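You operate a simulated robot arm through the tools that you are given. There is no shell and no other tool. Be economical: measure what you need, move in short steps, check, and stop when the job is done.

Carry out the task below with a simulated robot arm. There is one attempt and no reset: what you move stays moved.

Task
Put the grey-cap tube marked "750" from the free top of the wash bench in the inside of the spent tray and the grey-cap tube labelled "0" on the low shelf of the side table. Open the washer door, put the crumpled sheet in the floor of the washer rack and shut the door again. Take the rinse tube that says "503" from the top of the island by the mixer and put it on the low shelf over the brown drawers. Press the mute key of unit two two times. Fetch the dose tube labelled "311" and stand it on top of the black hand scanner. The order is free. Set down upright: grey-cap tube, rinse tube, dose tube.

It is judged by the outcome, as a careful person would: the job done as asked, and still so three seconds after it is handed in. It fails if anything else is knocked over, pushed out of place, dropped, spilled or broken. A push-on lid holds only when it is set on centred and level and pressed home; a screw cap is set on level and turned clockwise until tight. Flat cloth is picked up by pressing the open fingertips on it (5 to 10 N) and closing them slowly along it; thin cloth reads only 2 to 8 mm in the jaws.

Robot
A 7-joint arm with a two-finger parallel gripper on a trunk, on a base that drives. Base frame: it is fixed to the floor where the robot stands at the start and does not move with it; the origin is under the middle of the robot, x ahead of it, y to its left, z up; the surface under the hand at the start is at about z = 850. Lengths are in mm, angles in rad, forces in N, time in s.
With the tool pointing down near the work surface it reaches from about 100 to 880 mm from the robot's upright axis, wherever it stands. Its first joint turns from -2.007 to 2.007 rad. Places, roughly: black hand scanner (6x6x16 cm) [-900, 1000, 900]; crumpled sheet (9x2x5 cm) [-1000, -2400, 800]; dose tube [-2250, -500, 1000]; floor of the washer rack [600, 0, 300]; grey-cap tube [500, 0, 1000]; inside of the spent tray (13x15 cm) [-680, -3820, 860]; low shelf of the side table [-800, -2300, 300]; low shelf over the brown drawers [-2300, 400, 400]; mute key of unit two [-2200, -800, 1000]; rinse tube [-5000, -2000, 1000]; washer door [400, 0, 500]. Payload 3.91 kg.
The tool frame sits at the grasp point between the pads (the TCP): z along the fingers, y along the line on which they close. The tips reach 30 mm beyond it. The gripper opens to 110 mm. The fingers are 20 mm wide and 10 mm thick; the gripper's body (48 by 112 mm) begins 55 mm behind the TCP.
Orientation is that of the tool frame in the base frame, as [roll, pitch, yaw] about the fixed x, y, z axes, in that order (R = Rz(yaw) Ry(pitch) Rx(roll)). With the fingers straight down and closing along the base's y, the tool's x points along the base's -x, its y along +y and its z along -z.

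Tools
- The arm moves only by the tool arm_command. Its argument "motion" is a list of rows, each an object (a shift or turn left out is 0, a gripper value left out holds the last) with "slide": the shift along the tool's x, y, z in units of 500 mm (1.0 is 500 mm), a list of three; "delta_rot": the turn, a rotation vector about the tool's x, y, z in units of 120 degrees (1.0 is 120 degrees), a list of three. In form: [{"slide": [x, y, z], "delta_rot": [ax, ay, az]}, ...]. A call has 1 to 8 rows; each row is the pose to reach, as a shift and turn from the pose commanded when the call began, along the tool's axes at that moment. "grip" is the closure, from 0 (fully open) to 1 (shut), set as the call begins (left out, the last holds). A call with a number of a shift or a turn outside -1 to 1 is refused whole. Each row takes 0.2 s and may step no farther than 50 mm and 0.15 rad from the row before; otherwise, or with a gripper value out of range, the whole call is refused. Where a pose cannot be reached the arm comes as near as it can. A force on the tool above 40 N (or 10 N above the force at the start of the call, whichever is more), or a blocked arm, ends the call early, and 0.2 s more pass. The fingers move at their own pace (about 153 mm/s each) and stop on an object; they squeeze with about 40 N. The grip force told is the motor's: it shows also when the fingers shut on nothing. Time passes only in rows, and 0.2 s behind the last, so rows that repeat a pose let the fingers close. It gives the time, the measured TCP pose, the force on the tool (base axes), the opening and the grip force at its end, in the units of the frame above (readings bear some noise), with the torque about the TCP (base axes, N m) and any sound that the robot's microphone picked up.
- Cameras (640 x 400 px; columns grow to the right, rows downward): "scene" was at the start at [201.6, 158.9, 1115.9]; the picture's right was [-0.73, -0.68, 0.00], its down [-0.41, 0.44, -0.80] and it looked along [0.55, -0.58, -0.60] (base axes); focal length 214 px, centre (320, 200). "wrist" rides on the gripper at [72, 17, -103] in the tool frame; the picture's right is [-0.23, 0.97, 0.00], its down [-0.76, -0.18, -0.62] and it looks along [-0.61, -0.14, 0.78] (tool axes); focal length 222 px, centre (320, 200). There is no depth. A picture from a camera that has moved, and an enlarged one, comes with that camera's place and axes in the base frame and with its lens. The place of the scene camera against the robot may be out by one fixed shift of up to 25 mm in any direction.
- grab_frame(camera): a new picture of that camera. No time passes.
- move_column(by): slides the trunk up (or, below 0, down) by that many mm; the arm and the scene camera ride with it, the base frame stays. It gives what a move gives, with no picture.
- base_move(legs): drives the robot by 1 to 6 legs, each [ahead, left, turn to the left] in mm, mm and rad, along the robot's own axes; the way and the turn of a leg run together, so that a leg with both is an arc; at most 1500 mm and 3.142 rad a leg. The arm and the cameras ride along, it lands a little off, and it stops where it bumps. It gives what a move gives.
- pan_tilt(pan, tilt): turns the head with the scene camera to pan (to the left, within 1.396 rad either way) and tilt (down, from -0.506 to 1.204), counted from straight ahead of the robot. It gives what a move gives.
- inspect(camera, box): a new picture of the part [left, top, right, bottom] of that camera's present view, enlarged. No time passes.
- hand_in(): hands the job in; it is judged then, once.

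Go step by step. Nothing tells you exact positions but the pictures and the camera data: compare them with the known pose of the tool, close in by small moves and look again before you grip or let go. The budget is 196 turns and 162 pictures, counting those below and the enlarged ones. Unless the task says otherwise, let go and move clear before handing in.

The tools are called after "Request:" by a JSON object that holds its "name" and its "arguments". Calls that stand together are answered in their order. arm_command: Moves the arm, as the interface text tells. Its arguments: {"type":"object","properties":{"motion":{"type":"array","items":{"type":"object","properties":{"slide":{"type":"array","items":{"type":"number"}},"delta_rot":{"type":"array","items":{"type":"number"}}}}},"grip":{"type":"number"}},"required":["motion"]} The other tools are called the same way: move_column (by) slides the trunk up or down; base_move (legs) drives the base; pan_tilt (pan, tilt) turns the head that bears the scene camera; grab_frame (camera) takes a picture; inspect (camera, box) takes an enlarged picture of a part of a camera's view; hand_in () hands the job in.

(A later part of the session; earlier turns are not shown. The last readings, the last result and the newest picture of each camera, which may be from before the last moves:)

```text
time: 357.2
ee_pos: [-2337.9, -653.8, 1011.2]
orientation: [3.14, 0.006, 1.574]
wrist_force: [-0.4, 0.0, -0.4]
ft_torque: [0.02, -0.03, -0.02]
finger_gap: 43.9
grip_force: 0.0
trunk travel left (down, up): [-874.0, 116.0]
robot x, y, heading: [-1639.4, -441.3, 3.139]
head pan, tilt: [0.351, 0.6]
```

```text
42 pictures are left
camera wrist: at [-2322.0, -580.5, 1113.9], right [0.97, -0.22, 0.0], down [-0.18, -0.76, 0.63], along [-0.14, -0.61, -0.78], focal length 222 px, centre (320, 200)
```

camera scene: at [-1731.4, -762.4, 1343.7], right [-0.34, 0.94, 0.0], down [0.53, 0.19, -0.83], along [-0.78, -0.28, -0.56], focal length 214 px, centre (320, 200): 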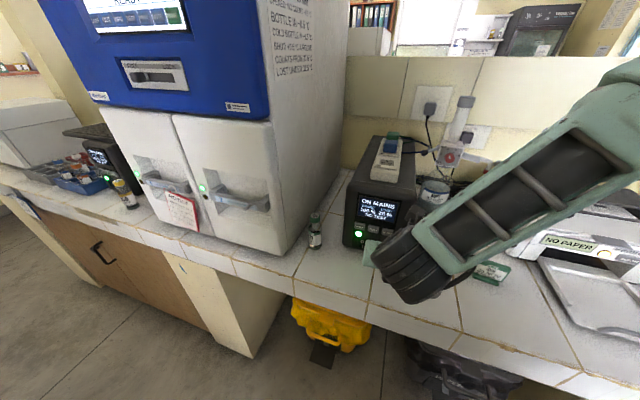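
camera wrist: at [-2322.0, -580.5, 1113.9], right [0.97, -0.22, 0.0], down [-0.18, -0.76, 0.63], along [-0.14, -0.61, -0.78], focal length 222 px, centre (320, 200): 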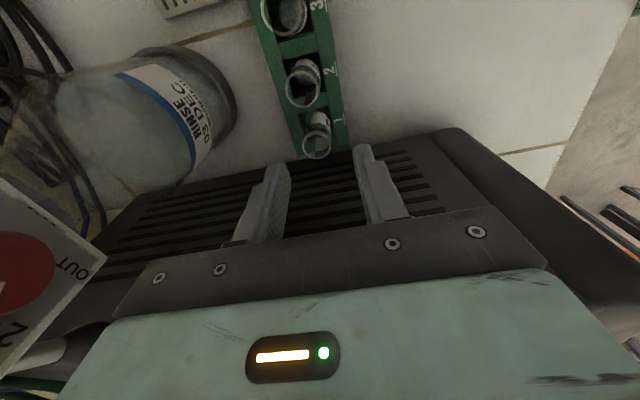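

The open tube's top is around z≈960, centre near (-2340,-648). I shift 5 mm and lower to z 955.

Request:
{"name": "arm_command", "arguments": {"motion": [{"slide": [0.01, -0.004, 0.05]}, {"slide": [0.01, -0.004, 0.11]}]}}

Request:
{"name": "grab_frame", "arguments": {"camera": "wrist"}}

```text
time: 357.8
ee_pos: [-2343.2, -649.2, 956.7]
orientation: [3.139, 0.008, 1.574]
wrist_force: [0.3, -0.3, 0.2]
ft_torque: [-0.01, -0.04, 0.02]
finger_gap: 44.3
grip_force: 0.0
trunk travel left (down, up): [-874.0, 116.0]
robot x, y, heading: [-1634.0, -440.1, 3.135]
head pan, tilt: [0.351, 0.6]
```

```text
41 pictures are left
camera wrist: at [-2326.7, -575.7, 1059.2], right [0.97, -0.22, 0.0], down [-0.18, -0.76, 0.63], along [-0.14, -0.61, -0.78], focal length 222 px, centre (320, 200)
```

wrist: 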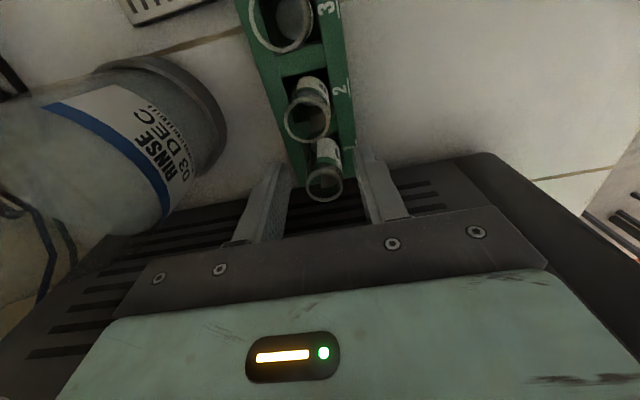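

Rack top is near z 916, tube top about 948. I lower 7 mm, shift 2 mm, and close on the tube's top.

Request:
{"name": "arm_command", "arguments": {"motion": [{"slide": [-0.005, 0.004, 0.008]}, {"slide": [-0.005, 0.004, 0.015]}]}}

Request:
{"name": "arm_command", "arguments": {"motion": [{"slide": [0, 0, 0]}, {"slide": [0, 0, 0]}, {"slide": [0, 0, 0]}], "grip": 1.0}}

Request:
{"name": "grab_frame", "arguments": {"camera": "wrist"}}

```text
time: 358.4
ee_pos: [-2341.1, -652.1, 949.5]
orientation: [3.139, 0.005, 1.575]
wrist_force: [-0.4, 0.8, -0.3]
ft_torque: [0.02, 0.0, -0.01]
finger_gap: 44.1
grip_force: 0.1
trunk travel left (down, up): [-874.0, 116.0]
robot x, y, heading: [-1636.5, -439.0, 3.141]
head pan, tilt: [0.351, 0.6]
```

```text
time: 359.2
ee_pos: [-2340.0, -652.5, 950.0]
orientation: [3.14, 0.007, 1.574]
wrist_force: [0.0, -0.4, -0.4]
ft_torque: [0.03, 0.04, 0.0]
finger_gap: 23.9
grip_force: 40.3
trunk travel left (down, up): [-874.0, 116.0]
robot x, y, heading: [-1637.2, -444.0, 3.138]
head pan, tilt: [0.351, 0.6]
```

```text
40 pictures are left
camera wrist: at [-2324.6, -578.7, 1052.5], right [0.97, -0.22, 0.0], down [-0.18, -0.76, 0.63], along [-0.14, -0.61, -0.78], focal length 222 px, centre (320, 200)
```

wrist: 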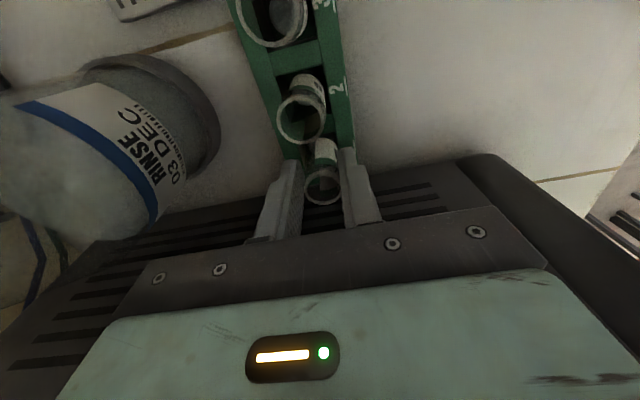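

Gripped at 24 mm. I lift straight up.

Request:
{"name": "arm_command", "arguments": {"motion": [{"slide": [0, 0, -0.03]}, {"slide": [0, 0, -0.1]}, {"slide": [0, 0, -0.18]}, {"slide": [0, 0, -0.26]}, {"slide": [0, 0, -0.34]}, {"slide": [0, 0, -0.4]}]}}

Request:
{"name": "grab_frame", "arguments": {"camera": "wrist"}}

```text
time: 360.6
ee_pos: [-2339.8, -650.6, 1152.0]
orientation: [3.138, 0.008, 1.574]
wrist_force: [0.5, 0.7, -0.2]
ft_torque: [0.01, -0.02, -0.02]
finger_gap: 23.9
grip_force: 40.2
trunk travel left (down, up): [-874.0, 116.0]
robot x, y, heading: [-1633.2, -443.5, 3.137]
head pan, tilt: [0.351, 0.6]
```

```text
39 pictures are left
camera wrist: at [-2323.8, -576.5, 1254.2], right [0.97, -0.22, 0.0], down [-0.18, -0.76, 0.63], along [-0.14, -0.61, -0.78], focal length 222 px, centre (320, 200)
```

wrist: 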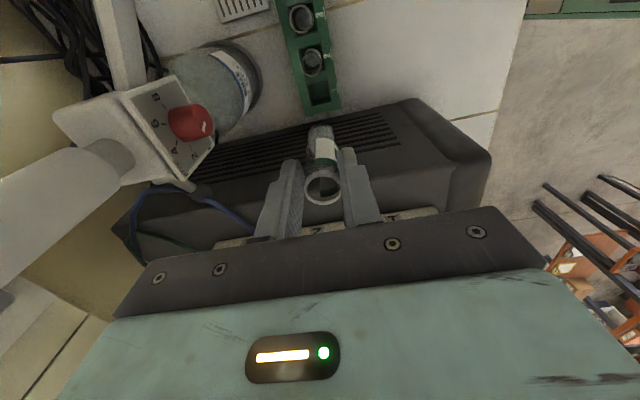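

Tube 311 is out cleanly. I retract, back away, and go to the left counter where the scanner should be.

Request:
{"name": "arm_command", "arguments": {"motion": [{"slide": [0, 0.08, 0]}, {"slide": [0, 0.16, 0]}, {"slide": [0, 0.24, 0]}, {"slide": [0, 0.32, 0]}, {"slide": [0, 0.4, 0]}]}}

Request:
{"name": "base_move", "arguments": {"legs": [[-500, 0, 0], [0, 0, -1.567], [550, -440, 0]]}}

Request:
{"name": "pan_tilt", "arguments": {"pan": 0.1, "tilt": 0.6}}

Request:
{"name": "grab_frame", "arguments": {"camera": "scene"}}

```text
time: 361.8
ee_pos: [-2140.9, -651.2, 1150.7]
orientation: [3.14, 0.009, 1.574]
wrist_force: [-1.2, 0.7, -0.9]
ft_torque: [-0.03, -0.02, 0.0]
finger_gap: 23.8
grip_force: 39.7
trunk travel left (down, up): [-874.0, 116.0]
robot x, y, heading: [-1637.4, -440.6, 3.138]
head pan, tilt: [0.351, 0.6]
```

```text
time: 372.0
ee_pos: [-902.7, 603.7, 1150.7]
orientation: [3.139, 0.007, -0.008]
wrist_force: [0.3, -0.3, -0.7]
ft_torque: [-0.01, -0.01, -0.02]
finger_gap: 24.1
grip_force: 40.1
trunk travel left (down, up): [-874.0, 116.0]
robot x, y, heading: [-698.1, 99.5, 1.554]
head pan, tilt: [0.351, 0.6]
```

```text
time: 372.8
ee_pos: [-903.4, 603.9, 1151.6]
orientation: [3.141, 0.008, -0.007]
wrist_force: [-0.1, -0.6, -0.3]
ft_torque: [0.0, -0.03, 0.0]
finger_gap: 23.7
grip_force: 39.3
trunk travel left (down, up): [-874.0, 116.0]
robot x, y, heading: [-701.5, 96.6, 1.556]
head pan, tilt: [0.099, 0.6]
```

```text
38 pictures are left
camera scene: at [-909.0, 347.6, 1543.7], right [1.0, 0.09, 0.0], down [0.05, -0.56, -0.83], along [-0.07, 0.82, -0.56], focal length 214 px, centre (320, 200)
```

scene: 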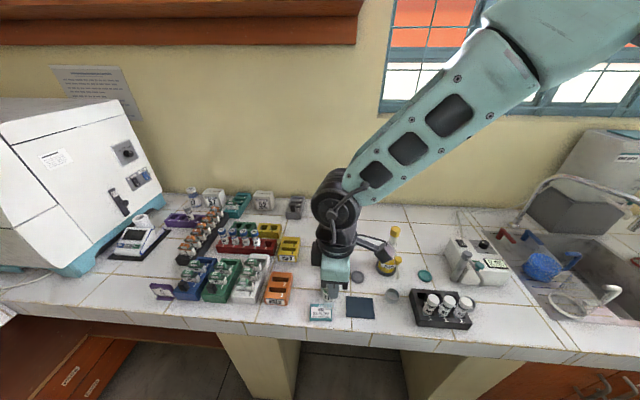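

The scanner should be right behind the hand in this view. I move the arm aside to see it.

Request:
{"name": "arm_command", "arguments": {"motion": [{"slide": [-0.08, 0, 0]}, {"slide": [-0.16, 0, 0]}, {"slide": [-0.24, 0, 0]}, {"slide": [-0.32, 0, 0]}, {"slide": [-0.4, 0, 0]}]}}

Request:
{"name": "pan_tilt", "arguments": {"pan": -0.1, "tilt": 0.6}}

Request:
{"name": "inspect", "arguments": {"camera": "scene", "box": [160, 150, 520, 375]}}

```text
time: 374.0
ee_pos: [-1103.6, 605.1, 1151.6]
orientation: [3.14, 0.004, -0.009]
wrist_force: [-0.3, 0.1, -0.4]
ft_torque: [0.0, 0.03, 0.01]
finger_gap: 23.8
grip_force: 40.2
trunk travel left (down, up): [-874.0, 116.0]
robot x, y, heading: [-700.3, 95.5, 1.561]
head pan, tilt: [0.099, 0.6]
```

```text
time: 374.7
ee_pos: [-1104.6, 605.3, 1151.9]
orientation: [-3.141, 0.006, -0.009]
wrist_force: [0.1, 0.0, 0.2]
ft_torque: [-0.02, 0.0, -0.01]
finger_gap: 23.7
grip_force: 40.1
trunk travel left (down, up): [-874.0, 116.0]
robot x, y, heading: [-697.6, 101.2, 1.555]
head pan, tilt: [-0.099, 0.6]
```

```text
1.78 times, centred on (340, 262) of scene
camera zoom: at [-891.5, 347.3, 1543.7], right [0.99, -0.11, 0.0], down [-0.06, -0.56, -0.83], along [0.09, 0.82, -0.56], focal length 381 px, centre (284, 89)
```

zoom: 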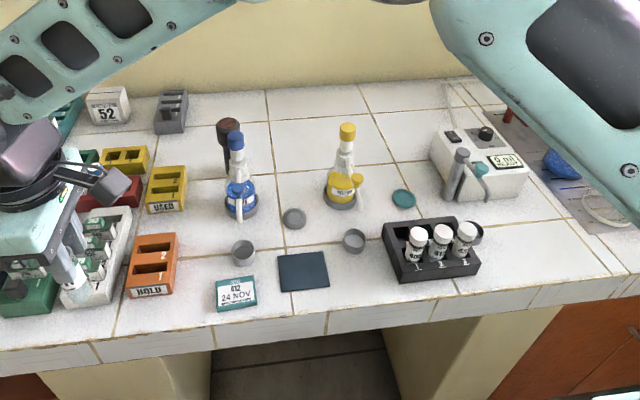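

The black upright thing behind the blue bottle is probably the scanner. I enlarge.

Request:
{"name": "inspect", "arguments": {"camera": "scene", "box": [255, 195, 335, 295]}}

```text
4.00 times, centred on (295, 245) of scene
camera zoom: at [-891.5, 347.3, 1543.7], right [0.99, -0.11, 0.0], down [-0.06, -0.56, -0.83], along [0.09, 0.82, -0.56], focal length 858 px, centre (420, 20)
```

zoom: 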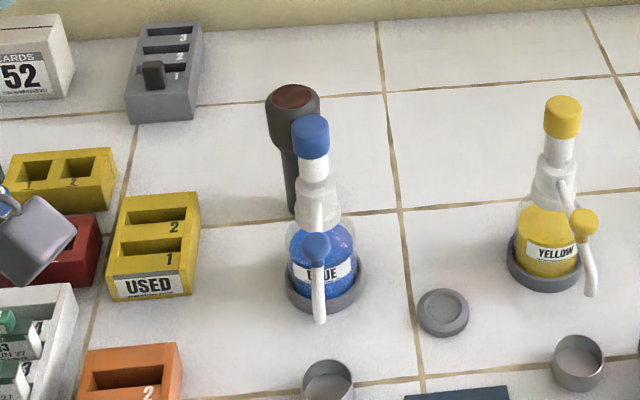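

The scanner stands upright behind the taller blue bottle, at about (-942,985), top near z 1030. I raise, drive a bit closer and bring the tube over it at a safe height.

Request:
{"name": "move_column", "arguments": {"by": 80}}

Request:
{"name": "base_move", "arguments": {"legs": [[150, 0, 0.015]]}}

Request:
{"name": "arm_command", "arguments": {"motion": [{"slide": [0.054, -0.077, 0]}, {"slide": [0.108, -0.153, 0]}, {"slide": [0.162, -0.23, 0]}, {"slide": [0.216, -0.307, 0]}, {"slide": [0.27, -0.383, 0]}, {"slide": [0.324, -0.46, 0]}]}}

Request:
{"name": "grab_frame", "arguments": {"camera": "wrist"}}

Request:
{"name": "grab_frame", "arguments": {"camera": "scene"}}

```text
time: 375.9
ee_pos: [-1104.1, 605.7, 1233.1]
orientation: [3.14, 0.007, -0.008]
wrist_force: [-0.8, 0.1, -0.9]
ft_torque: [-0.03, -0.04, 0.0]
finger_gap: 23.7
grip_force: 39.7
trunk travel left (down, up): [-954.0, 36.0]
robot x, y, heading: [-695.4, 96.1, 1.558]
head pan, tilt: [-0.099, 0.6]
```

```text
time: 377.3
ee_pos: [-1110.3, 751.4, 1231.8]
orientation: [3.138, 0.004, 0.005]
wrist_force: [0.0, 0.1, -0.6]
ft_torque: [0.03, 0.01, 0.02]
finger_gap: 24.0
grip_force: 39.6
trunk travel left (down, up): [-954.0, 36.0]
robot x, y, heading: [-697.1, 251.5, 1.567]
head pan, tilt: [-0.099, 0.6]
```

```text
time: 378.7
ee_pos: [-951.6, 979.8, 1231.2]
orientation: [3.14, 0.008, 0.009]
wrist_force: [-0.4, -0.4, -0.1]
ft_torque: [0.0, -0.03, -0.01]
finger_gap: 23.9
grip_force: 39.8
trunk travel left (down, up): [-954.0, 36.0]
robot x, y, heading: [-697.9, 250.0, 1.573]
head pan, tilt: [-0.099, 0.6]
```

```text
35 pictures are left
camera wrist: at [-879.0, 964.5, 1333.3], right [-0.22, -0.98, 0.0], down [-0.76, 0.17, 0.63], along [-0.61, 0.14, -0.78], focal length 222 px, centre (320, 200)
```

wrist: 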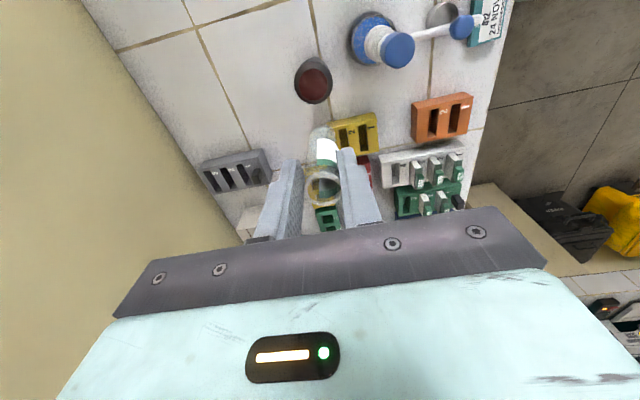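

```text
34 pictures are left
camera scene: at [-893.6, 495.9, 1623.7], right [0.99, -0.1, 0.0], down [-0.06, -0.56, -0.83], along [0.08, 0.82, -0.56], focal length 214 px, centre (320, 200)
```

scene: 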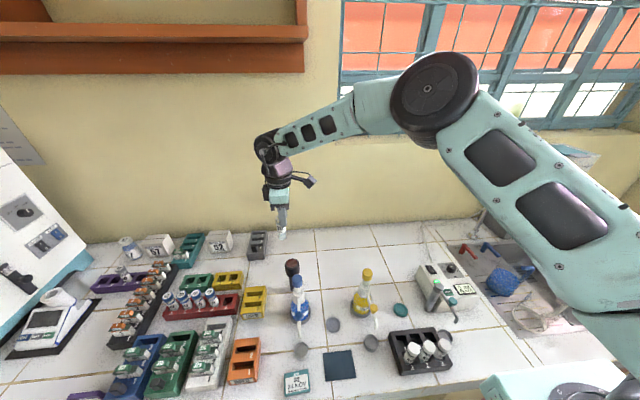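

The scanner top shows at about (-932,984). I move over it and lower to about 25 mm above.

Request:
{"name": "arm_command", "arguments": {"motion": [{"slide": [0.032, -0.009, 0.05]}, {"slide": [0.036, -0.009, 0.1]}, {"slide": [0.036, -0.009, 0.136]}]}}

Request:
{"name": "grab_frame", "arguments": {"camera": "wrist"}}

Request:
{"name": "inspect", "arguments": {"camera": "scene", "box": [240, 190, 350, 330]}}

```text
time: 379.5
ee_pos: [-935.8, 984.6, 1162.0]
orientation: [3.14, 0.008, 0.007]
wrist_force: [0.8, -0.3, -0.2]
ft_torque: [0.01, -0.02, -0.03]
finger_gap: 24.0
grip_force: 39.7
trunk travel left (down, up): [-954.0, 36.0]
robot x, y, heading: [-698.0, 246.6, 1.567]
head pan, tilt: [-0.099, 0.6]
```

```text
33 pictures are left
camera wrist: at [-861.2, 970.0, 1264.2], right [-0.22, -0.98, 0.0], down [-0.76, 0.18, 0.63], along [-0.61, 0.14, -0.78], focal length 222 px, centre (320, 200)
```

wrist: 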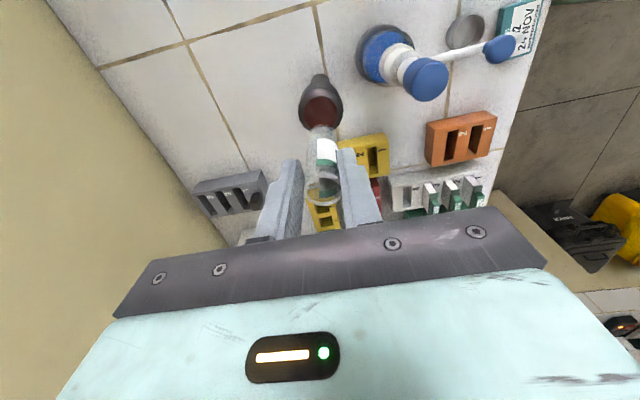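

```text
2.86 times, centred on (295, 260) of scene
camera zoom: at [-892.9, 496.3, 1623.7], right [0.99, -0.1, 0.0], down [-0.06, -0.56, -0.83], along [0.08, 0.82, -0.56], focal length 613 px, centre (391, 29)
```

zoom: 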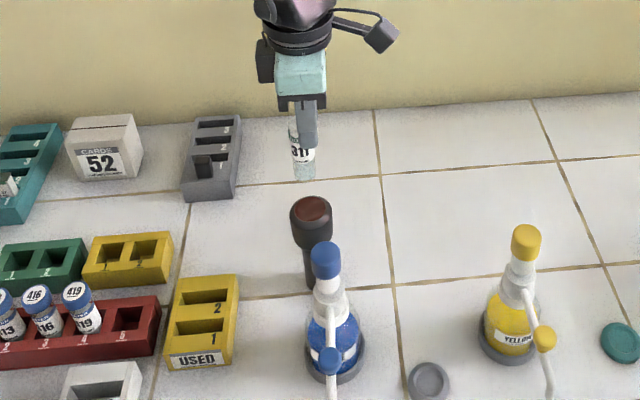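

Relative to the tube, the scanner top is 6-7 mm toward +x and about 40 mm below. I correct and lower 28 mm.

Request:
{"name": "arm_command", "arguments": {"motion": [{"slide": [0.013, 0, 0.02]}, {"slide": [0.013, 0, 0.056]}]}}

Request:
{"name": "grab_frame", "arguments": {"camera": "wrist"}}

Request:
{"name": "inspect", "arguments": {"camera": "scene", "box": [265, 215, 325, 285]}}

```text
time: 380.1
ee_pos: [-925.2, 988.0, 1133.8]
orientation: [3.139, 0.007, 0.007]
wrist_force: [-0.8, 0.6, 0.2]
ft_torque: [-0.02, 0.03, -0.01]
finger_gap: 24.0
grip_force: 40.1
trunk travel left (down, up): [-954.0, 36.0]
robot x, y, heading: [-696.5, 249.1, 1.569]
head pan, tilt: [-0.099, 0.6]
```

```text
31 pictures are left
camera wrist: at [-853.2, 971.2, 1236.6], right [-0.22, -0.97, 0.0], down [-0.76, 0.18, 0.63], along [-0.61, 0.14, -0.78], focal length 222 px, centre (320, 200)
```

wrist: 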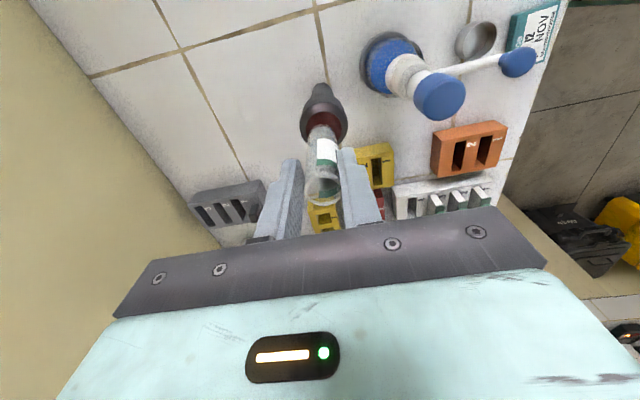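

```text
5.71 times, centred on (295, 250) of scene
camera zoom: at [-893.0, 496.0, 1623.8], right [0.99, -0.1, 0.0], down [-0.06, -0.56, -0.83], along [0.08, 0.82, -0.56], focal length 1226 px, centre (463, -86)
```

zoom: 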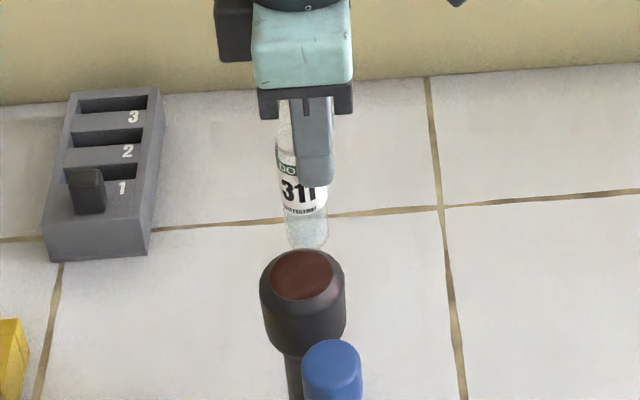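

Slightly too far +x (≈3.5 mm); y is aligned. Correct, lower 16 mm, then creep.

Request:
{"name": "arm_command", "arguments": {"motion": [{"slide": [-0.007, 0, 0.016]}, {"slide": [-0.007, 0, 0.032]}]}}

Request:
{"name": "inspect", "arguments": {"camera": "scene", "box": [265, 215, 325, 285]}}

Request:
{"name": "inspect", "arguments": {"camera": "wrist", "box": [270, 60, 380, 210]}}

```text
time: 380.7
ee_pos: [-929.2, 987.5, 1119.8]
orientation: [3.139, 0.007, 0.005]
wrist_force: [-0.3, 0.6, 0.0]
ft_torque: [0.0, -0.02, 0.0]
finger_gap: 23.6
grip_force: 39.8
trunk travel left (down, up): [-954.0, 36.0]
robot x, y, heading: [-698.5, 249.1, 1.575]
head pan, tilt: [-0.099, 0.6]
```

```text
5.71 times, centred on (295, 250) of scene
camera zoom: at [-893.1, 496.2, 1623.7], right [0.99, -0.1, 0.0], down [-0.06, -0.56, -0.83], along [0.08, 0.82, -0.56], focal length 1226 px, centre (463, -86)
```

zoom: 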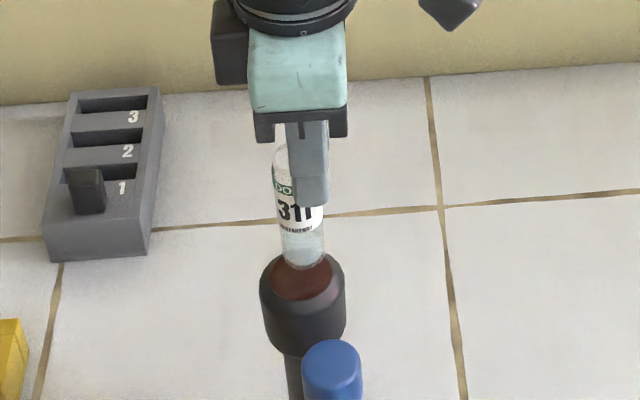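

```text
2.67 times, centred on (325, 135) of wrist
camera zoom: at [-856.6, 971.3, 1220.8], right [-0.22, -0.98, 0.0], down [-0.76, 0.17, 0.63], along [-0.61, 0.14, -0.78], focal length 592 px, centre (307, 373)
```

zoom: 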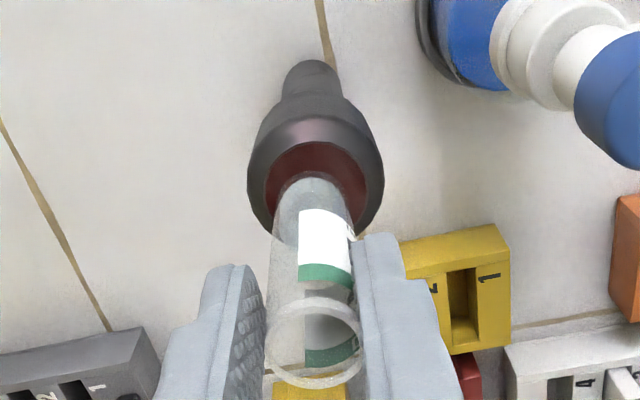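

Well aligned from both views. I creep down with force checks.

Request:
{"name": "arm_command", "arguments": {"motion": [{"slide": [-0.003, 0, 0.008]}, {"slide": [-0.003, 0, 0.014]}]}}

Request:
{"name": "arm_command", "arguments": {"motion": [{"slide": [0, 0, 0.005]}]}}

Request:
{"name": "arm_command", "arguments": {"motion": [{"slide": [0, 0, 0.004]}]}}

```text
time: 381.3
ee_pos: [-930.6, 985.9, 1111.0]
orientation: [3.141, 0.009, 0.006]
wrist_force: [0.3, 0.7, -0.6]
ft_torque: [0.02, 0.01, 0.02]
finger_gap: 24.2
grip_force: 39.9
trunk travel left (down, up): [-954.0, 36.0]
robot x, y, heading: [-698.6, 244.0, 1.566]
head pan, tilt: [-0.099, 0.6]
```

```text
time: 381.7
ee_pos: [-929.9, 985.9, 1107.3]
orientation: [3.141, 0.008, 0.005]
wrist_force: [0.5, -0.2, -0.8]
ft_torque: [0.01, -0.01, -0.02]
finger_gap: 23.6
grip_force: 40.4
trunk travel left (down, up): [-954.0, 36.0]
robot x, y, heading: [-696.4, 252.3, 1.569]
head pan, tilt: [-0.099, 0.6]
```

```text
time: 382.1
ee_pos: [-930.6, 986.1, 1107.2]
orientation: [3.14, 0.005, 0.005]
wrist_force: [-0.1, 0.3, 0.2]
ft_torque: [-0.02, 0.0, 0.04]
finger_gap: 24.0
grip_force: 39.9
trunk travel left (down, up): [-954.0, 36.0]
robot x, y, heading: [-697.5, 248.2, 1.57]
head pan, tilt: [-0.099, 0.6]
```

Request:
{"name": "arm_command", "arguments": {"motion": [{"slide": [0, 0, 0.004]}]}}

Request:
{"name": "arm_command", "arguments": {"motion": [{"slide": [0, 0, 0.004]}]}}

Request:
{"name": "inspect", "arguments": {"camera": "scene", "box": [265, 215, 325, 285]}}

```text
time: 382.5
ee_pos: [-930.7, 986.5, 1104.6]
orientation: [3.14, 0.006, 0.006]
wrist_force: [0.4, 0.5, -0.1]
ft_torque: [0.01, -0.01, 0.01]
finger_gap: 24.0
grip_force: 39.8
trunk travel left (down, up): [-954.0, 36.0]
robot x, y, heading: [-696.5, 247.3, 1.568]
head pan, tilt: [-0.099, 0.6]
```

```text
time: 382.9
ee_pos: [-931.3, 986.5, 1102.0]
orientation: [3.14, 0.008, 0.005]
wrist_force: [-0.5, 0.0, -0.5]
ft_torque: [-0.02, -0.01, 0.01]
finger_gap: 23.6
grip_force: 39.9
trunk travel left (down, up): [-954.0, 36.0]
robot x, y, heading: [-696.6, 247.5, 1.573]
head pan, tilt: [-0.099, 0.6]
```

```text
5.71 times, centred on (295, 250) of scene
camera zoom: at [-893.1, 496.2, 1623.7], right [0.99, -0.1, 0.0], down [-0.06, -0.56, -0.83], along [0.08, 0.82, -0.56], focal length 1226 px, centre (463, -86)
```

zoom: 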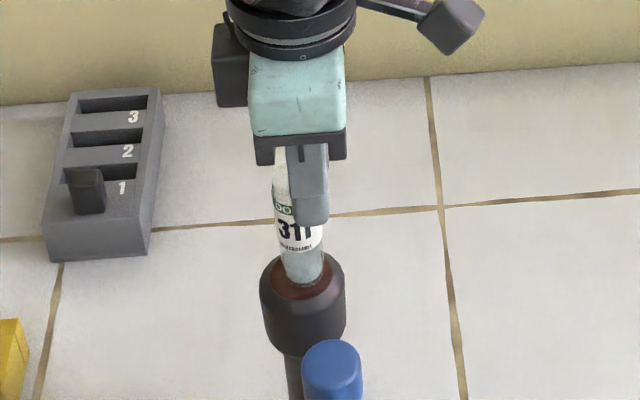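

Request:
{"name": "arm_command", "arguments": {"motion": [{"slide": [0, 0, 0.005]}]}}

Request:
{"name": "arm_command", "arguments": {"motion": [{"slide": [0, 0, 0.005]}]}}

Request:
{"name": "arm_command", "arguments": {"motion": [{"slide": [0, 0, 0.004]}]}}

```text
time: 383.3
ee_pos: [-930.4, 986.2, 1099.6]
orientation: [3.14, 0.007, 0.005]
wrist_force: [-0.2, 0.1, -0.1]
ft_torque: [-0.02, 0.0, -0.02]
finger_gap: 23.9
grip_force: 40.1
trunk travel left (down, up): [-954.0, 36.0]
robot x, y, heading: [-695.0, 249.9, 1.569]
head pan, tilt: [-0.099, 0.6]
```

```text
time: 383.7
ee_pos: [-931.5, 986.5, 1100.4]
orientation: [3.141, 0.009, 0.006]
wrist_force: [2.0, -0.6, 13.6]
ft_torque: [-0.15, 0.0, 0.05]
finger_gap: 23.8
grip_force: 40.1
trunk travel left (down, up): [-954.0, 36.0]
robot x, y, heading: [-696.6, 245.9, 1.574]
head pan, tilt: [-0.099, 0.6]
```

```text
time: 384.1
ee_pos: [-929.2, 986.9, 1099.1]
orientation: [-3.139, 0.01, 0.005]
wrist_force: [2.4, 0.0, 31.2]
ft_torque: [-0.04, 0.06, -0.01]
finger_gap: 23.7
grip_force: 39.5
trunk travel left (down, up): [-954.0, 36.0]
robot x, y, heading: [-693.4, 249.0, 1.567]
head pan, tilt: [-0.099, 0.6]
```

Contact. I ease the pressure, look, then open slowly.

Request:
{"name": "arm_command", "arguments": {"motion": [{"slide": [0, 0, -0.004]}, {"slide": [0, 0, -0.005]}]}}

Request:
{"name": "inspect", "arguments": {"camera": "scene", "box": [265, 215, 325, 285]}}

```text
time: 384.7
ee_pos: [-930.8, 985.3, 1101.0]
orientation: [-3.141, 0.01, 0.007]
wrist_force: [-0.3, 0.3, 26.5]
ft_torque: [0.11, 0.27, -0.02]
finger_gap: 23.7
grip_force: 40.1
trunk travel left (down, up): [-954.0, 36.0]
robot x, y, heading: [-697.4, 249.9, 1.568]
head pan, tilt: [-0.099, 0.6]
```

```text
5.71 times, centred on (295, 250) of scene
camera zoom: at [-892.7, 495.0, 1624.0], right [0.99, -0.1, 0.0], down [-0.06, -0.56, -0.83], along [0.08, 0.82, -0.56], focal length 1226 px, centre (463, -86)
```

zoom: 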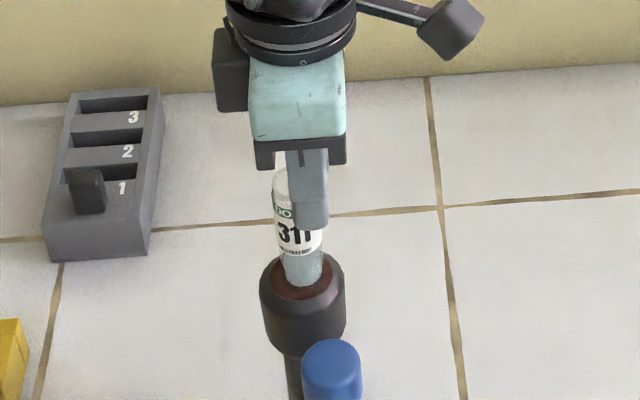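

Request:
{"name": "arm_command", "arguments": {"motion": [{"slide": [0, 0, -0.003]}]}}

Request:
{"name": "arm_command", "arguments": {"motion": [{"slide": [0, 0, 0]}, {"slide": [0, 0, 0]}], "grip": 0.6}}

Request:
{"name": "arm_command", "arguments": {"motion": [{"slide": [0, 0, -0.04]}, {"slide": [0, 0, -0.1]}, {"slide": [0, 0, -0.18]}, {"slide": [0, 0, -0.26]}]}}

Request:
{"name": "inspect", "arguments": {"camera": "scene", "box": [255, 205, 335, 305]}}

```text
time: 385.1
ee_pos: [-931.2, 985.4, 1099.9]
orientation: [3.14, 0.007, 0.005]
wrist_force: [-1.5, 2.3, 21.3]
ft_torque: [0.18, 0.39, -0.02]
finger_gap: 23.9
grip_force: 40.1
trunk travel left (down, up): [-954.0, 36.0]
robot x, y, heading: [-696.9, 247.6, 1.571]
head pan, tilt: [-0.099, 0.6]
```

```text
time: 385.7
ee_pos: [-930.8, 986.8, 1099.6]
orientation: [3.138, 0.005, 0.004]
wrist_force: [-0.2, -0.6, 0.0]
ft_torque: [0.0, 0.0, 0.0]
finger_gap: 43.8
grip_force: 0.0
trunk travel left (down, up): [-954.0, 36.0]
robot x, y, heading: [-698.7, 250.5, 1.572]
head pan, tilt: [-0.099, 0.6]
```

```text
time: 386.7
ee_pos: [-930.9, 985.2, 1229.2]
orientation: [3.139, 0.007, 0.005]
wrist_force: [-0.3, -0.1, -0.6]
ft_torque: [-0.02, 0.03, -0.03]
finger_gap: 43.9
grip_force: 0.1
trunk travel left (down, up): [-954.0, 36.0]
robot x, y, heading: [-694.0, 249.9, 1.569]
head pan, tilt: [-0.099, 0.6]
```

```text
4.00 times, centred on (295, 255) of scene
camera zoom: at [-893.1, 496.5, 1623.6], right [0.99, -0.1, 0.0], down [-0.06, -0.56, -0.82], along [0.08, 0.82, -0.57], focal length 858 px, centre (420, -20)
```

zoom: 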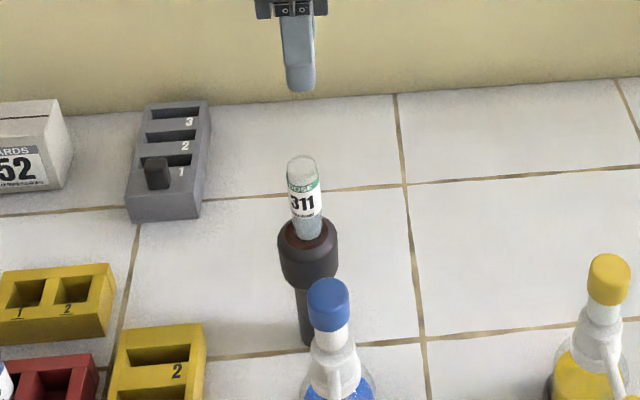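

Tube 311 stands on the scanner. Now I back off and restore the 45° forward hand before fetching the rinse tube.

Request:
{"name": "base_move", "arguments": {"legs": [[-600, 0, 0]]}}

Request:
{"name": "arm_command", "arguments": {"motion": [{"slide": [0, 0.08, 0], "delta_rot": [0, 0, -0.068]}, {"slide": [0, 0.16, 0], "delta_rot": [0, 0, -0.136]}, {"slide": [0, 0.16, 0], "delta_rot": [0, 0, -0.204]}, {"slide": [0, 0.16, 0], "delta_rot": [0, 0, -0.272]}, {"slide": [0, 0.16, 0], "delta_rot": [0, 0, -0.34]}, {"slide": [0, 0.16, 0], "delta_rot": [0, 0, -0.408]}, {"slide": [0, 0.16, 0], "delta_rot": [0, 0, -0.476]}, {"slide": [0, 0.16, 0], "delta_rot": [0, 0, -0.544]}]}}

Request:
{"name": "arm_command", "arguments": {"motion": [{"delta_rot": [0, 0, -0.068]}, {"delta_rot": [0, 0, -0.136]}, {"delta_rot": [0, 0, -0.206]}]}}

Request:
{"name": "arm_command", "arguments": {"motion": [{"delta_rot": [0, 0.062, 0]}, {"delta_rot": [0, 0.124, 0]}, {"delta_rot": [0, 0.186, 0]}, {"delta_rot": [0, 0.248, 0]}, {"delta_rot": [0, 0.31, 0]}, {"delta_rot": [0, 0.368, 0]}]}}

```text
time: 390.0
ee_pos: [-932.2, 398.9, 1228.6]
orientation: [3.139, 0.008, 0.004]
wrist_force: [0.4, 0.3, -0.4]
ft_torque: [-0.01, 0.01, -0.01]
finger_gap: 44.0
grip_force: 0.1
trunk travel left (down, up): [-954.0, 36.0]
robot x, y, heading: [-699.6, -336.5, 1.567]
head pan, tilt: [-0.099, 0.6]
```

```text
time: 391.8
ee_pos: [-930.9, 319.4, 1229.5]
orientation: [-3.136, 0.005, 1.149]
wrist_force: [0.0, -0.4, -0.4]
ft_torque: [0.01, 0.0, -0.01]
finger_gap: 44.2
grip_force: 0.0
trunk travel left (down, up): [-954.0, 36.0]
robot x, y, heading: [-696.2, -335.8, 1.571]
head pan, tilt: [-0.099, 0.6]
```

```text
time: 392.6
ee_pos: [-931.4, 319.2, 1229.2]
orientation: [-3.134, 0.002, 1.581]
wrist_force: [0.6, 0.6, -0.2]
ft_torque: [0.03, 0.0, 0.03]
finger_gap: 44.1
grip_force: 0.1
trunk travel left (down, up): [-954.0, 36.0]
robot x, y, heading: [-699.4, -332.1, 1.573]
head pan, tilt: [-0.099, 0.6]
```

```text
time: 394.0
ee_pos: [-931.4, 318.5, 1227.6]
orientation: [-3.13, -0.77, 1.57]
wrist_force: [0.8, 0.0, 0.1]
ft_torque: [0.02, 0.03, 0.03]
finger_gap: 43.9
grip_force: 0.0
trunk travel left (down, up): [-954.0, 36.0]
robot x, y, heading: [-697.0, -335.6, 1.572]
head pan, tilt: [-0.099, 0.6]
```

Hand is ready. I drive south past the island's end, then look west for the way to the other island.

Request:
{"name": "base_move", "arguments": {"legs": [[0, 850, 0], [-1400, 0, 0], [-1330, 0, 0]]}}

Request:
{"name": "pan_tilt", "arguments": {"pan": 1.35, "tilt": 0.4}}

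Request:
{"name": "grab_frame", "arguments": {"camera": "scene"}}

```text
time: 411.6
ee_pos: [-1798.2, -2441.1, 1227.3]
orientation: [-3.134, -0.767, 1.566]
wrist_force: [0.4, -0.3, -0.3]
ft_torque: [0.01, 0.0, -0.02]
finger_gap: 44.1
grip_force: 0.1
trunk travel left (down, up): [-954.0, 36.0]
robot x, y, heading: [-1561.8, -3097.5, 1.563]
head pan, tilt: [-0.099, 0.6]
```

```text
time: 413.2
ee_pos: [-1798.1, -2441.4, 1229.7]
orientation: [-3.132, -0.769, 1.566]
wrist_force: [0.1, 0.2, 0.3]
ft_torque: [-0.01, 0.01, -0.02]
finger_gap: 44.1
grip_force: 0.1
trunk travel left (down, up): [-954.0, 36.0]
robot x, y, heading: [-1569.2, -3099.7, 1.569]
head pan, tilt: [1.349, 0.4]
```

```text
24 pictures are left
camera scene: at [-1861.6, -2916.4, 1641.9], right [0.23, 0.97, 0.0], down [0.38, -0.09, -0.92], along [-0.9, 0.21, -0.39], focal length 214 px, centre (320, 200)
```

scene: 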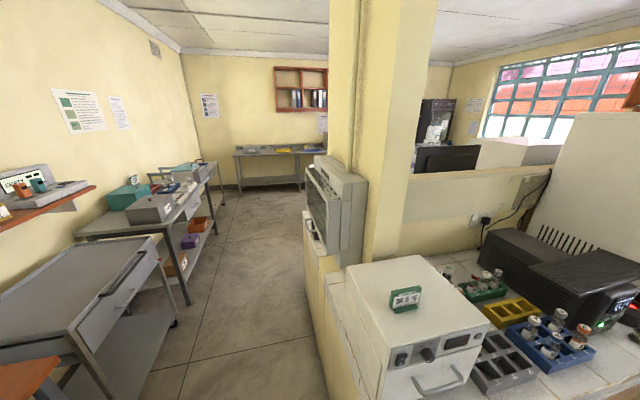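

A corridor about 1 m wide leads west at y≈-3200. I turn into it and drive on.

Request:
{"name": "base_move", "arguments": {"legs": [[-110, 0, 0], [0, 0, 1.57], [1450, 0, 0], [1000, 0, 0]]}}

Request:
{"name": "pan_tilt", "arguments": {"pan": -0.9, "tilt": 0.4}}

Request:
{"name": "grab_frame", "arguments": {"camera": "scene"}}

```text
time: 429.8
ee_pos: [-4670.9, -3467.8, 1227.7]
orientation: [-3.133, -0.768, -3.138]
wrist_force: [-0.1, 0.0, 0.1]
ft_torque: [0.0, -0.01, 0.01]
finger_gap: 43.9
grip_force: 0.2
trunk travel left (down, up): [-954.0, 36.0]
robot x, y, heading: [-4015.2, -3228.1, -3.14]
head pan, tilt: [1.349, 0.4]
```

```text
time: 431.9
ee_pos: [-4669.6, -3468.0, 1229.1]
orientation: [-3.133, -0.768, -3.138]
wrist_force: [0.4, 0.3, 0.1]
ft_torque: [-0.02, -0.02, 0.02]
finger_gap: 43.9
grip_force: 0.0
trunk travel left (down, up): [-954.0, 36.0]
robot x, y, heading: [-4014.2, -3230.5, -3.138]
head pan, tilt: [-0.901, 0.4]
```

```text
23 pictures are left
camera scene: at [-4214.8, -3346.7, 1641.9], right [0.78, 0.62, 0.0], down [0.24, -0.3, -0.92], along [-0.58, 0.72, -0.39], focal length 214 px, centre (320, 200)
```

scene: 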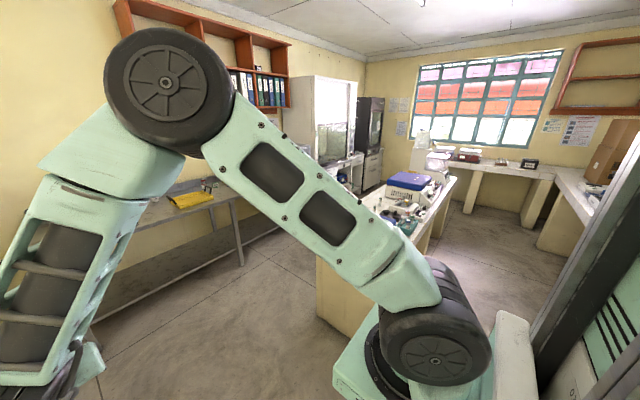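

The other island is ahead-right, its near end at y≈-2330. I go on a bit and turn to face it.

Request:
{"name": "base_move", "arguments": {"legs": [[700, 0, 0], [0, 0, -1.57], [250, 0, 0]]}}

Request:
{"name": "pan_tilt", "arguments": {"pan": 0.05, "tilt": 0.5}}

Request:
{"name": "grab_frame", "arguments": {"camera": "scene"}}

```text
time: 440.9
ee_pos: [-4940.4, -2329.0, 1228.3]
orientation: [-3.133, -0.772, 1.57]
wrist_force: [0.1, -0.2, 0.0]
ft_torque: [-0.02, -0.01, 0.01]
finger_gap: 44.1
grip_force: 0.0
trunk travel left (down, up): [-954.0, 36.0]
robot x, y, heading: [-4708.2, -2983.6, 1.574]
head pan, tilt: [-0.901, 0.4]
```

```text
time: 442.1
ee_pos: [-4938.1, -2328.8, 1229.0]
orientation: [-3.132, -0.767, 1.572]
wrist_force: [0.5, 0.4, 0.7]
ft_torque: [-0.03, -0.04, 0.02]
finger_gap: 43.9
grip_force: 0.0
trunk travel left (down, up): [-954.0, 36.0]
robot x, y, heading: [-4702.9, -2978.1, 1.572]
head pan, tilt: [0.051, 0.499]
```

```text
22 pictures are left
camera scene: at [-4914.5, -2733.4, 1632.8], right [1.0, 0.05, 0.0], down [0.02, -0.48, -0.88], along [-0.04, 0.88, -0.48], focal length 214 px, centre (320, 200)
```

scene: 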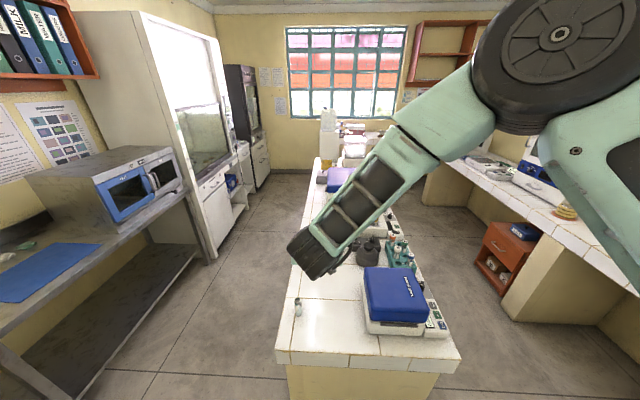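

I see a single tube at the near left of the island top and others in a rack. I enlarge.

Request:
{"name": "inspect", "arguments": {"camera": "scene", "box": [270, 215, 450, 345]}}

```text
3.08 times, centred on (360, 280) of scene
camera zoom: at [-4914.5, -2733.4, 1632.8], right [1.0, 0.05, 0.0], down [0.02, -0.48, -0.88], along [-0.04, 0.88, -0.48], focal length 660 px, centre (197, -46)
```

zoom: 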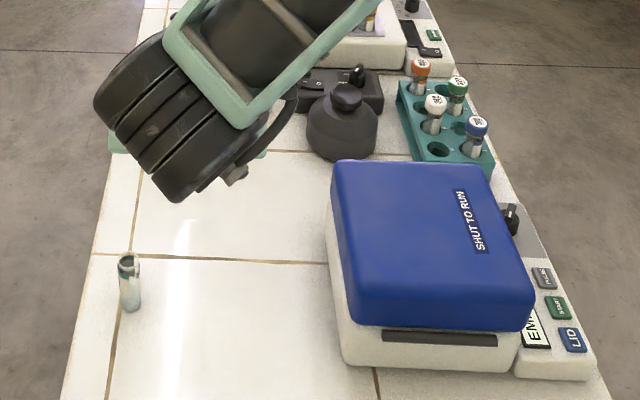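

Request:
{"name": "grab_frame", "arguments": {"camera": "wrist"}}

Request:
{"name": "inspect", "arguments": {"camera": "scene", "box": [285, 285, 315, 325]}}

```text
20 pictures are left
camera wrist: at [-4921.9, -2347.4, 1352.9], right [0.97, -0.16, -0.16], down [-0.17, -0.98, -0.08], along [-0.15, 0.11, -0.98], focal length 222 px, centre (320, 200)
```

wrist: 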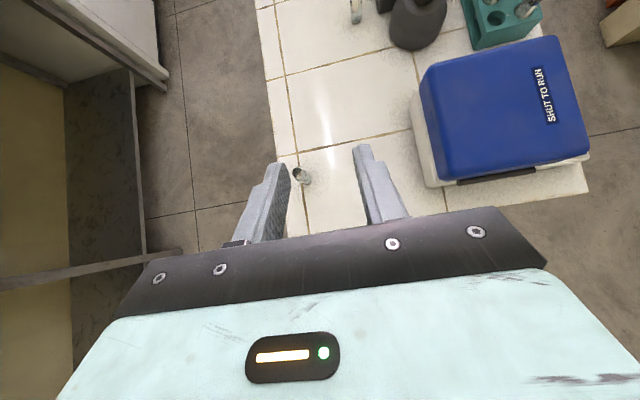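

```text
10.00 times, centred on (300, 305) of scene
camera zoom: at [-4914.5, -2733.4, 1632.8], right [1.0, 0.05, 0.0], down [0.02, -0.48, -0.88], along [-0.04, 0.88, -0.48], focal length 2145 px, centre (520, -850)
```

zoom: 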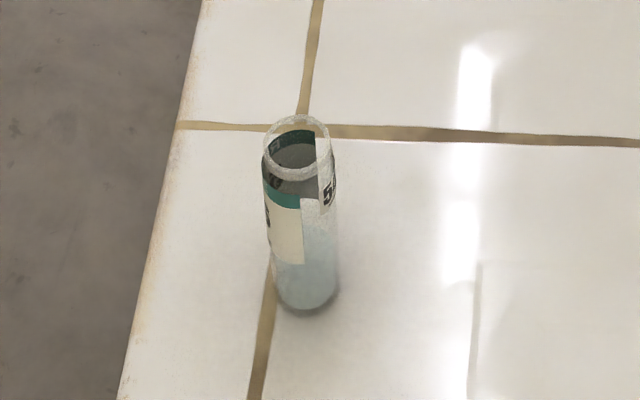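

The near tube's label starts with "5" but faces away; there's another tube near the mixer. I move the arm aside to read that one.

Request:
{"name": "arm_command", "arguments": {"motion": [{"slide": [0, -0.08, 0]}, {"slide": [0, -0.16, 0]}, {"slide": [0, -0.24, 0]}, {"slide": [0, -0.32, 0]}, {"slide": [0, -0.4, 0]}]}}

Request:
{"name": "inspect", "arguments": {"camera": "scene", "box": [280, 180, 440, 320]}}

```text
time: 443.3
ee_pos: [-5138.5, -2330.4, 1232.0]
orientation: [-3.133, -0.767, 1.571]
wrist_force: [0.0, -0.4, 0.1]
ft_torque: [0.01, 0.0, 0.02]
finger_gap: 43.7
grip_force: 0.1
trunk travel left (down, up): [-954.0, 36.0]
robot x, y, heading: [-4704.2, -2986.3, 1.573]
head pan, tilt: [0.051, 0.499]
```

```text
2.86 times, centred on (360, 250) of scene
camera zoom: at [-4914.0, -2733.3, 1632.9], right [1.0, 0.05, 0.0], down [0.02, -0.48, -0.88], along [-0.04, 0.88, -0.48], focal length 613 px, centre (206, 57)
```

zoom: 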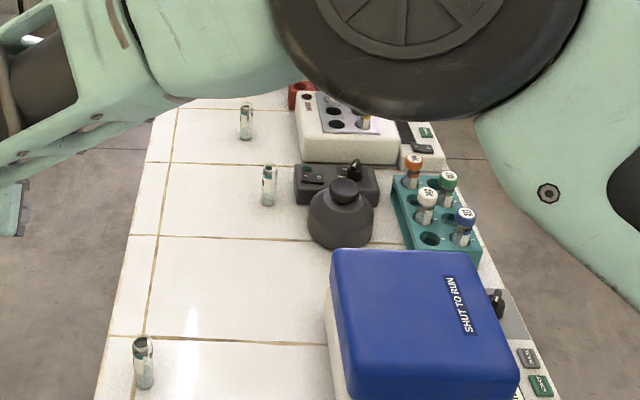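

Three similar tubes. I enlarge the two farther ones to read their labels.

Request:
{"name": "inspect", "arguments": {"camera": "scene", "box": [330, 205, 370, 260]}}

```text
7.27 times, centred on (350, 232) of scene
camera zoom: at [-4914.0, -2733.3, 1632.9], right [1.0, 0.05, 0.0], down [0.02, -0.48, -0.88], along [-0.04, 0.88, -0.48], focal length 1560 px, centre (102, -36)
```

zoom: 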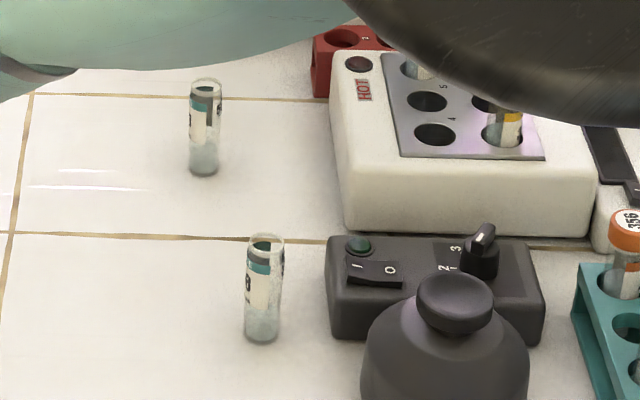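

Request:
{"name": "inspect", "arguments": {"camera": "scene", "box": [343, 232, 352, 250]}}

Request:
{"name": "inspect", "arguments": {"camera": "scene", "box": [291, 290, 307, 318]}}

```text
16.00 times, centred on (348, 241) of scene
camera zoom: at [-4914.0, -2733.3, 1632.9], right [1.0, 0.05, 0.0], down [0.02, -0.48, -0.88], along [-0.04, 0.88, -0.48], focal length 3432 px, centre (-120, -456)
```

zoom: 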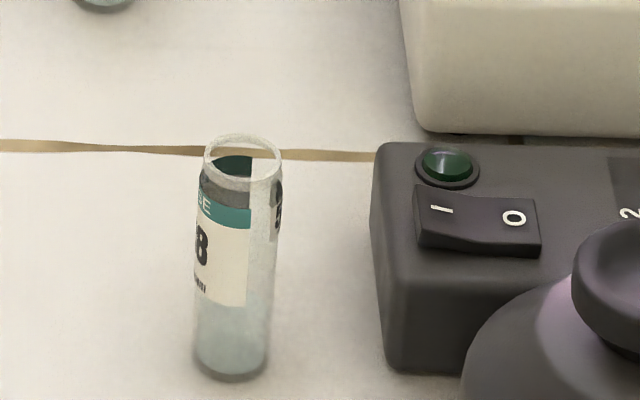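

```text
14.29 times, centred on (299, 304) of scene
camera zoom: at [-4914.0, -2733.3, 1632.9], right [1.0, 0.05, 0.0], down [0.02, -0.48, -0.88], along [-0.04, 0.88, -0.48], focal length 3064 px, centre (620, -1286)
```

zoom: 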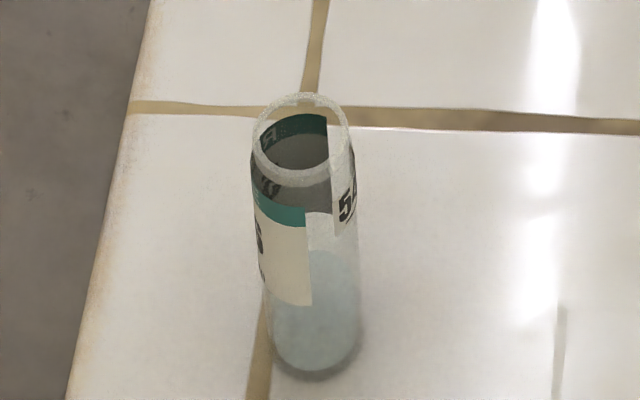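

B ends in 8 and A looks like "54_", so C is likely 503. I enlarge C.

Request:
{"name": "inspect", "arguments": {"camera": "scene", "box": [335, 212, 346, 230]}}

```text
16.00 times, centred on (340, 221) of scene
camera zoom: at [-4914.0, -2733.3, 1632.9], right [1.0, 0.05, 0.0], down [0.02, -0.48, -0.88], along [-0.04, 0.88, -0.48], focal length 3432 px, centre (-8, -136)
```

zoom: 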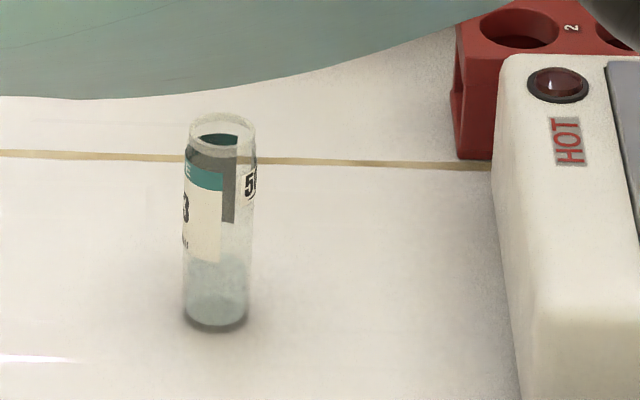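

C reads 5_3: it is 503, at about (-4878,-1680). I go round to the island's west side, facing east.

Request:
{"name": "arm_command", "arguments": {"motion": [{"slide": [0, 0.08, 0]}, {"slide": [0, 0.16, 0]}, {"slide": [0, 0.24, 0]}, {"slide": [0, 0.32, 0]}, {"slide": [0, 0.4, 0]}, {"slide": [0, 0.46, 0]}]}}

Request:
{"name": "base_move", "arguments": {"legs": [[-50, 0, 0], [0, 0, -1.573], [-860, 0, 0], [0, 1140, 0]]}}

Request:
{"name": "grab_frame", "arguments": {"camera": "wrist"}}

```text
time: 444.7
ee_pos: [-4910.5, -2328.6, 1228.8]
orientation: [-3.131, -0.769, 1.573]
wrist_force: [0.1, 0.4, 0.1]
ft_torque: [-0.04, 0.0, -0.03]
finger_gap: 44.0
grip_force: 0.1
trunk travel left (down, up): [-954.0, 36.0]
robot x, y, heading: [-4703.4, -2983.1, 1.574]
head pan, tilt: [0.051, 0.499]
```

```text
time: 459.1
ee_pos: [-4926.2, -1658.8, 1229.0]
orientation: [-3.132, -0.767, 0.018]
wrist_force: [-0.2, 0.9, 0.0]
ft_torque: [0.02, -0.03, 0.0]
finger_gap: 43.8
grip_force: 0.1
trunk travel left (down, up): [-954.0, 36.0]
robot x, y, heading: [-5577.0, -1878.8, 0.016]
head pan, tilt: [0.051, 0.499]
```

```text
13 pictures are left
camera wrist: at [-4947.4, -1677.1, 1353.4], right [-0.14, -0.98, -0.16], down [-0.98, 0.15, -0.08], along [0.1, 0.15, -0.98], focal length 222 px, centre (320, 200)
```

wrist: 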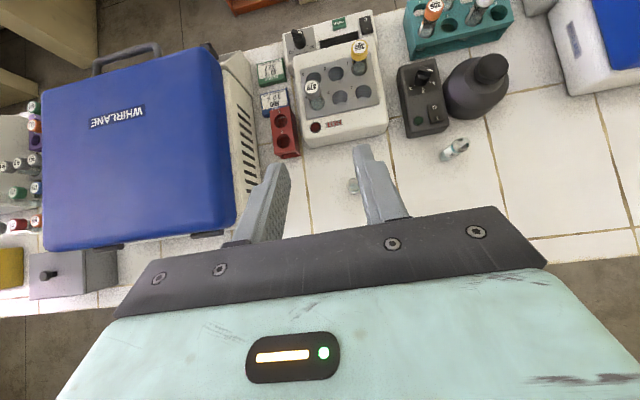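

Tube C matches (-4884,-1678). I align sideways, lower the trunk and look again.

Request:
{"name": "arm_command", "arguments": {"motion": [{"slide": [0, 0.038, 0]}, {"slide": [0, 0.038, 0]}]}}

Request:
{"name": "move_column", "arguments": {"by": -225}}

Request:
{"name": "grab_frame", "arguments": {"camera": "wrist"}}

```text
time: 459.7
ee_pos: [-4925.0, -1679.8, 1228.6]
orientation: [-3.135, -0.767, 0.018]
wrist_force: [-0.7, 0.2, 0.7]
ft_torque: [0.0, 0.01, 0.01]
finger_gap: 44.0
grip_force: 0.0
trunk travel left (down, up): [-954.0, 36.0]
robot x, y, heading: [-5580.0, -1874.3, 0.017]
head pan, tilt: [0.051, 0.499]
```

```text
time: 462.1
ee_pos: [-4926.7, -1679.2, 1003.5]
orientation: [-3.133, -0.768, 0.018]
wrist_force: [0.2, -0.8, -0.7]
ft_torque: [-0.03, -0.01, 0.04]
finger_gap: 43.9
grip_force: 0.0
trunk travel left (down, up): [-729.0, 261.0]
robot x, y, heading: [-5577.0, -1878.2, 0.018]
head pan, tilt: [0.051, 0.499]
```

```text
12 pictures are left
camera wrist: at [-4946.3, -1696.8, 1127.9], right [-0.14, -0.98, -0.16], down [-0.98, 0.15, -0.08], along [0.1, 0.15, -0.98], focal length 222 px, centre (320, 200)
```

wrist: 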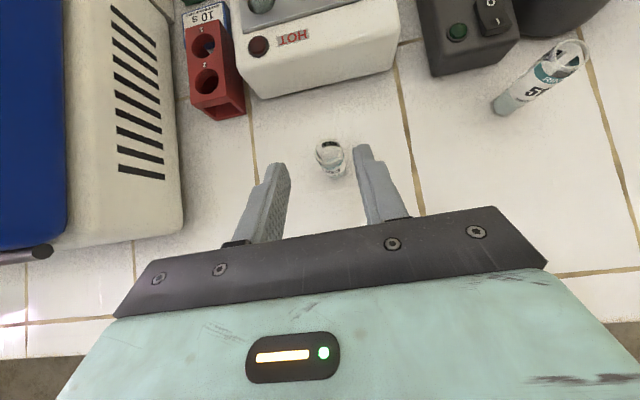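

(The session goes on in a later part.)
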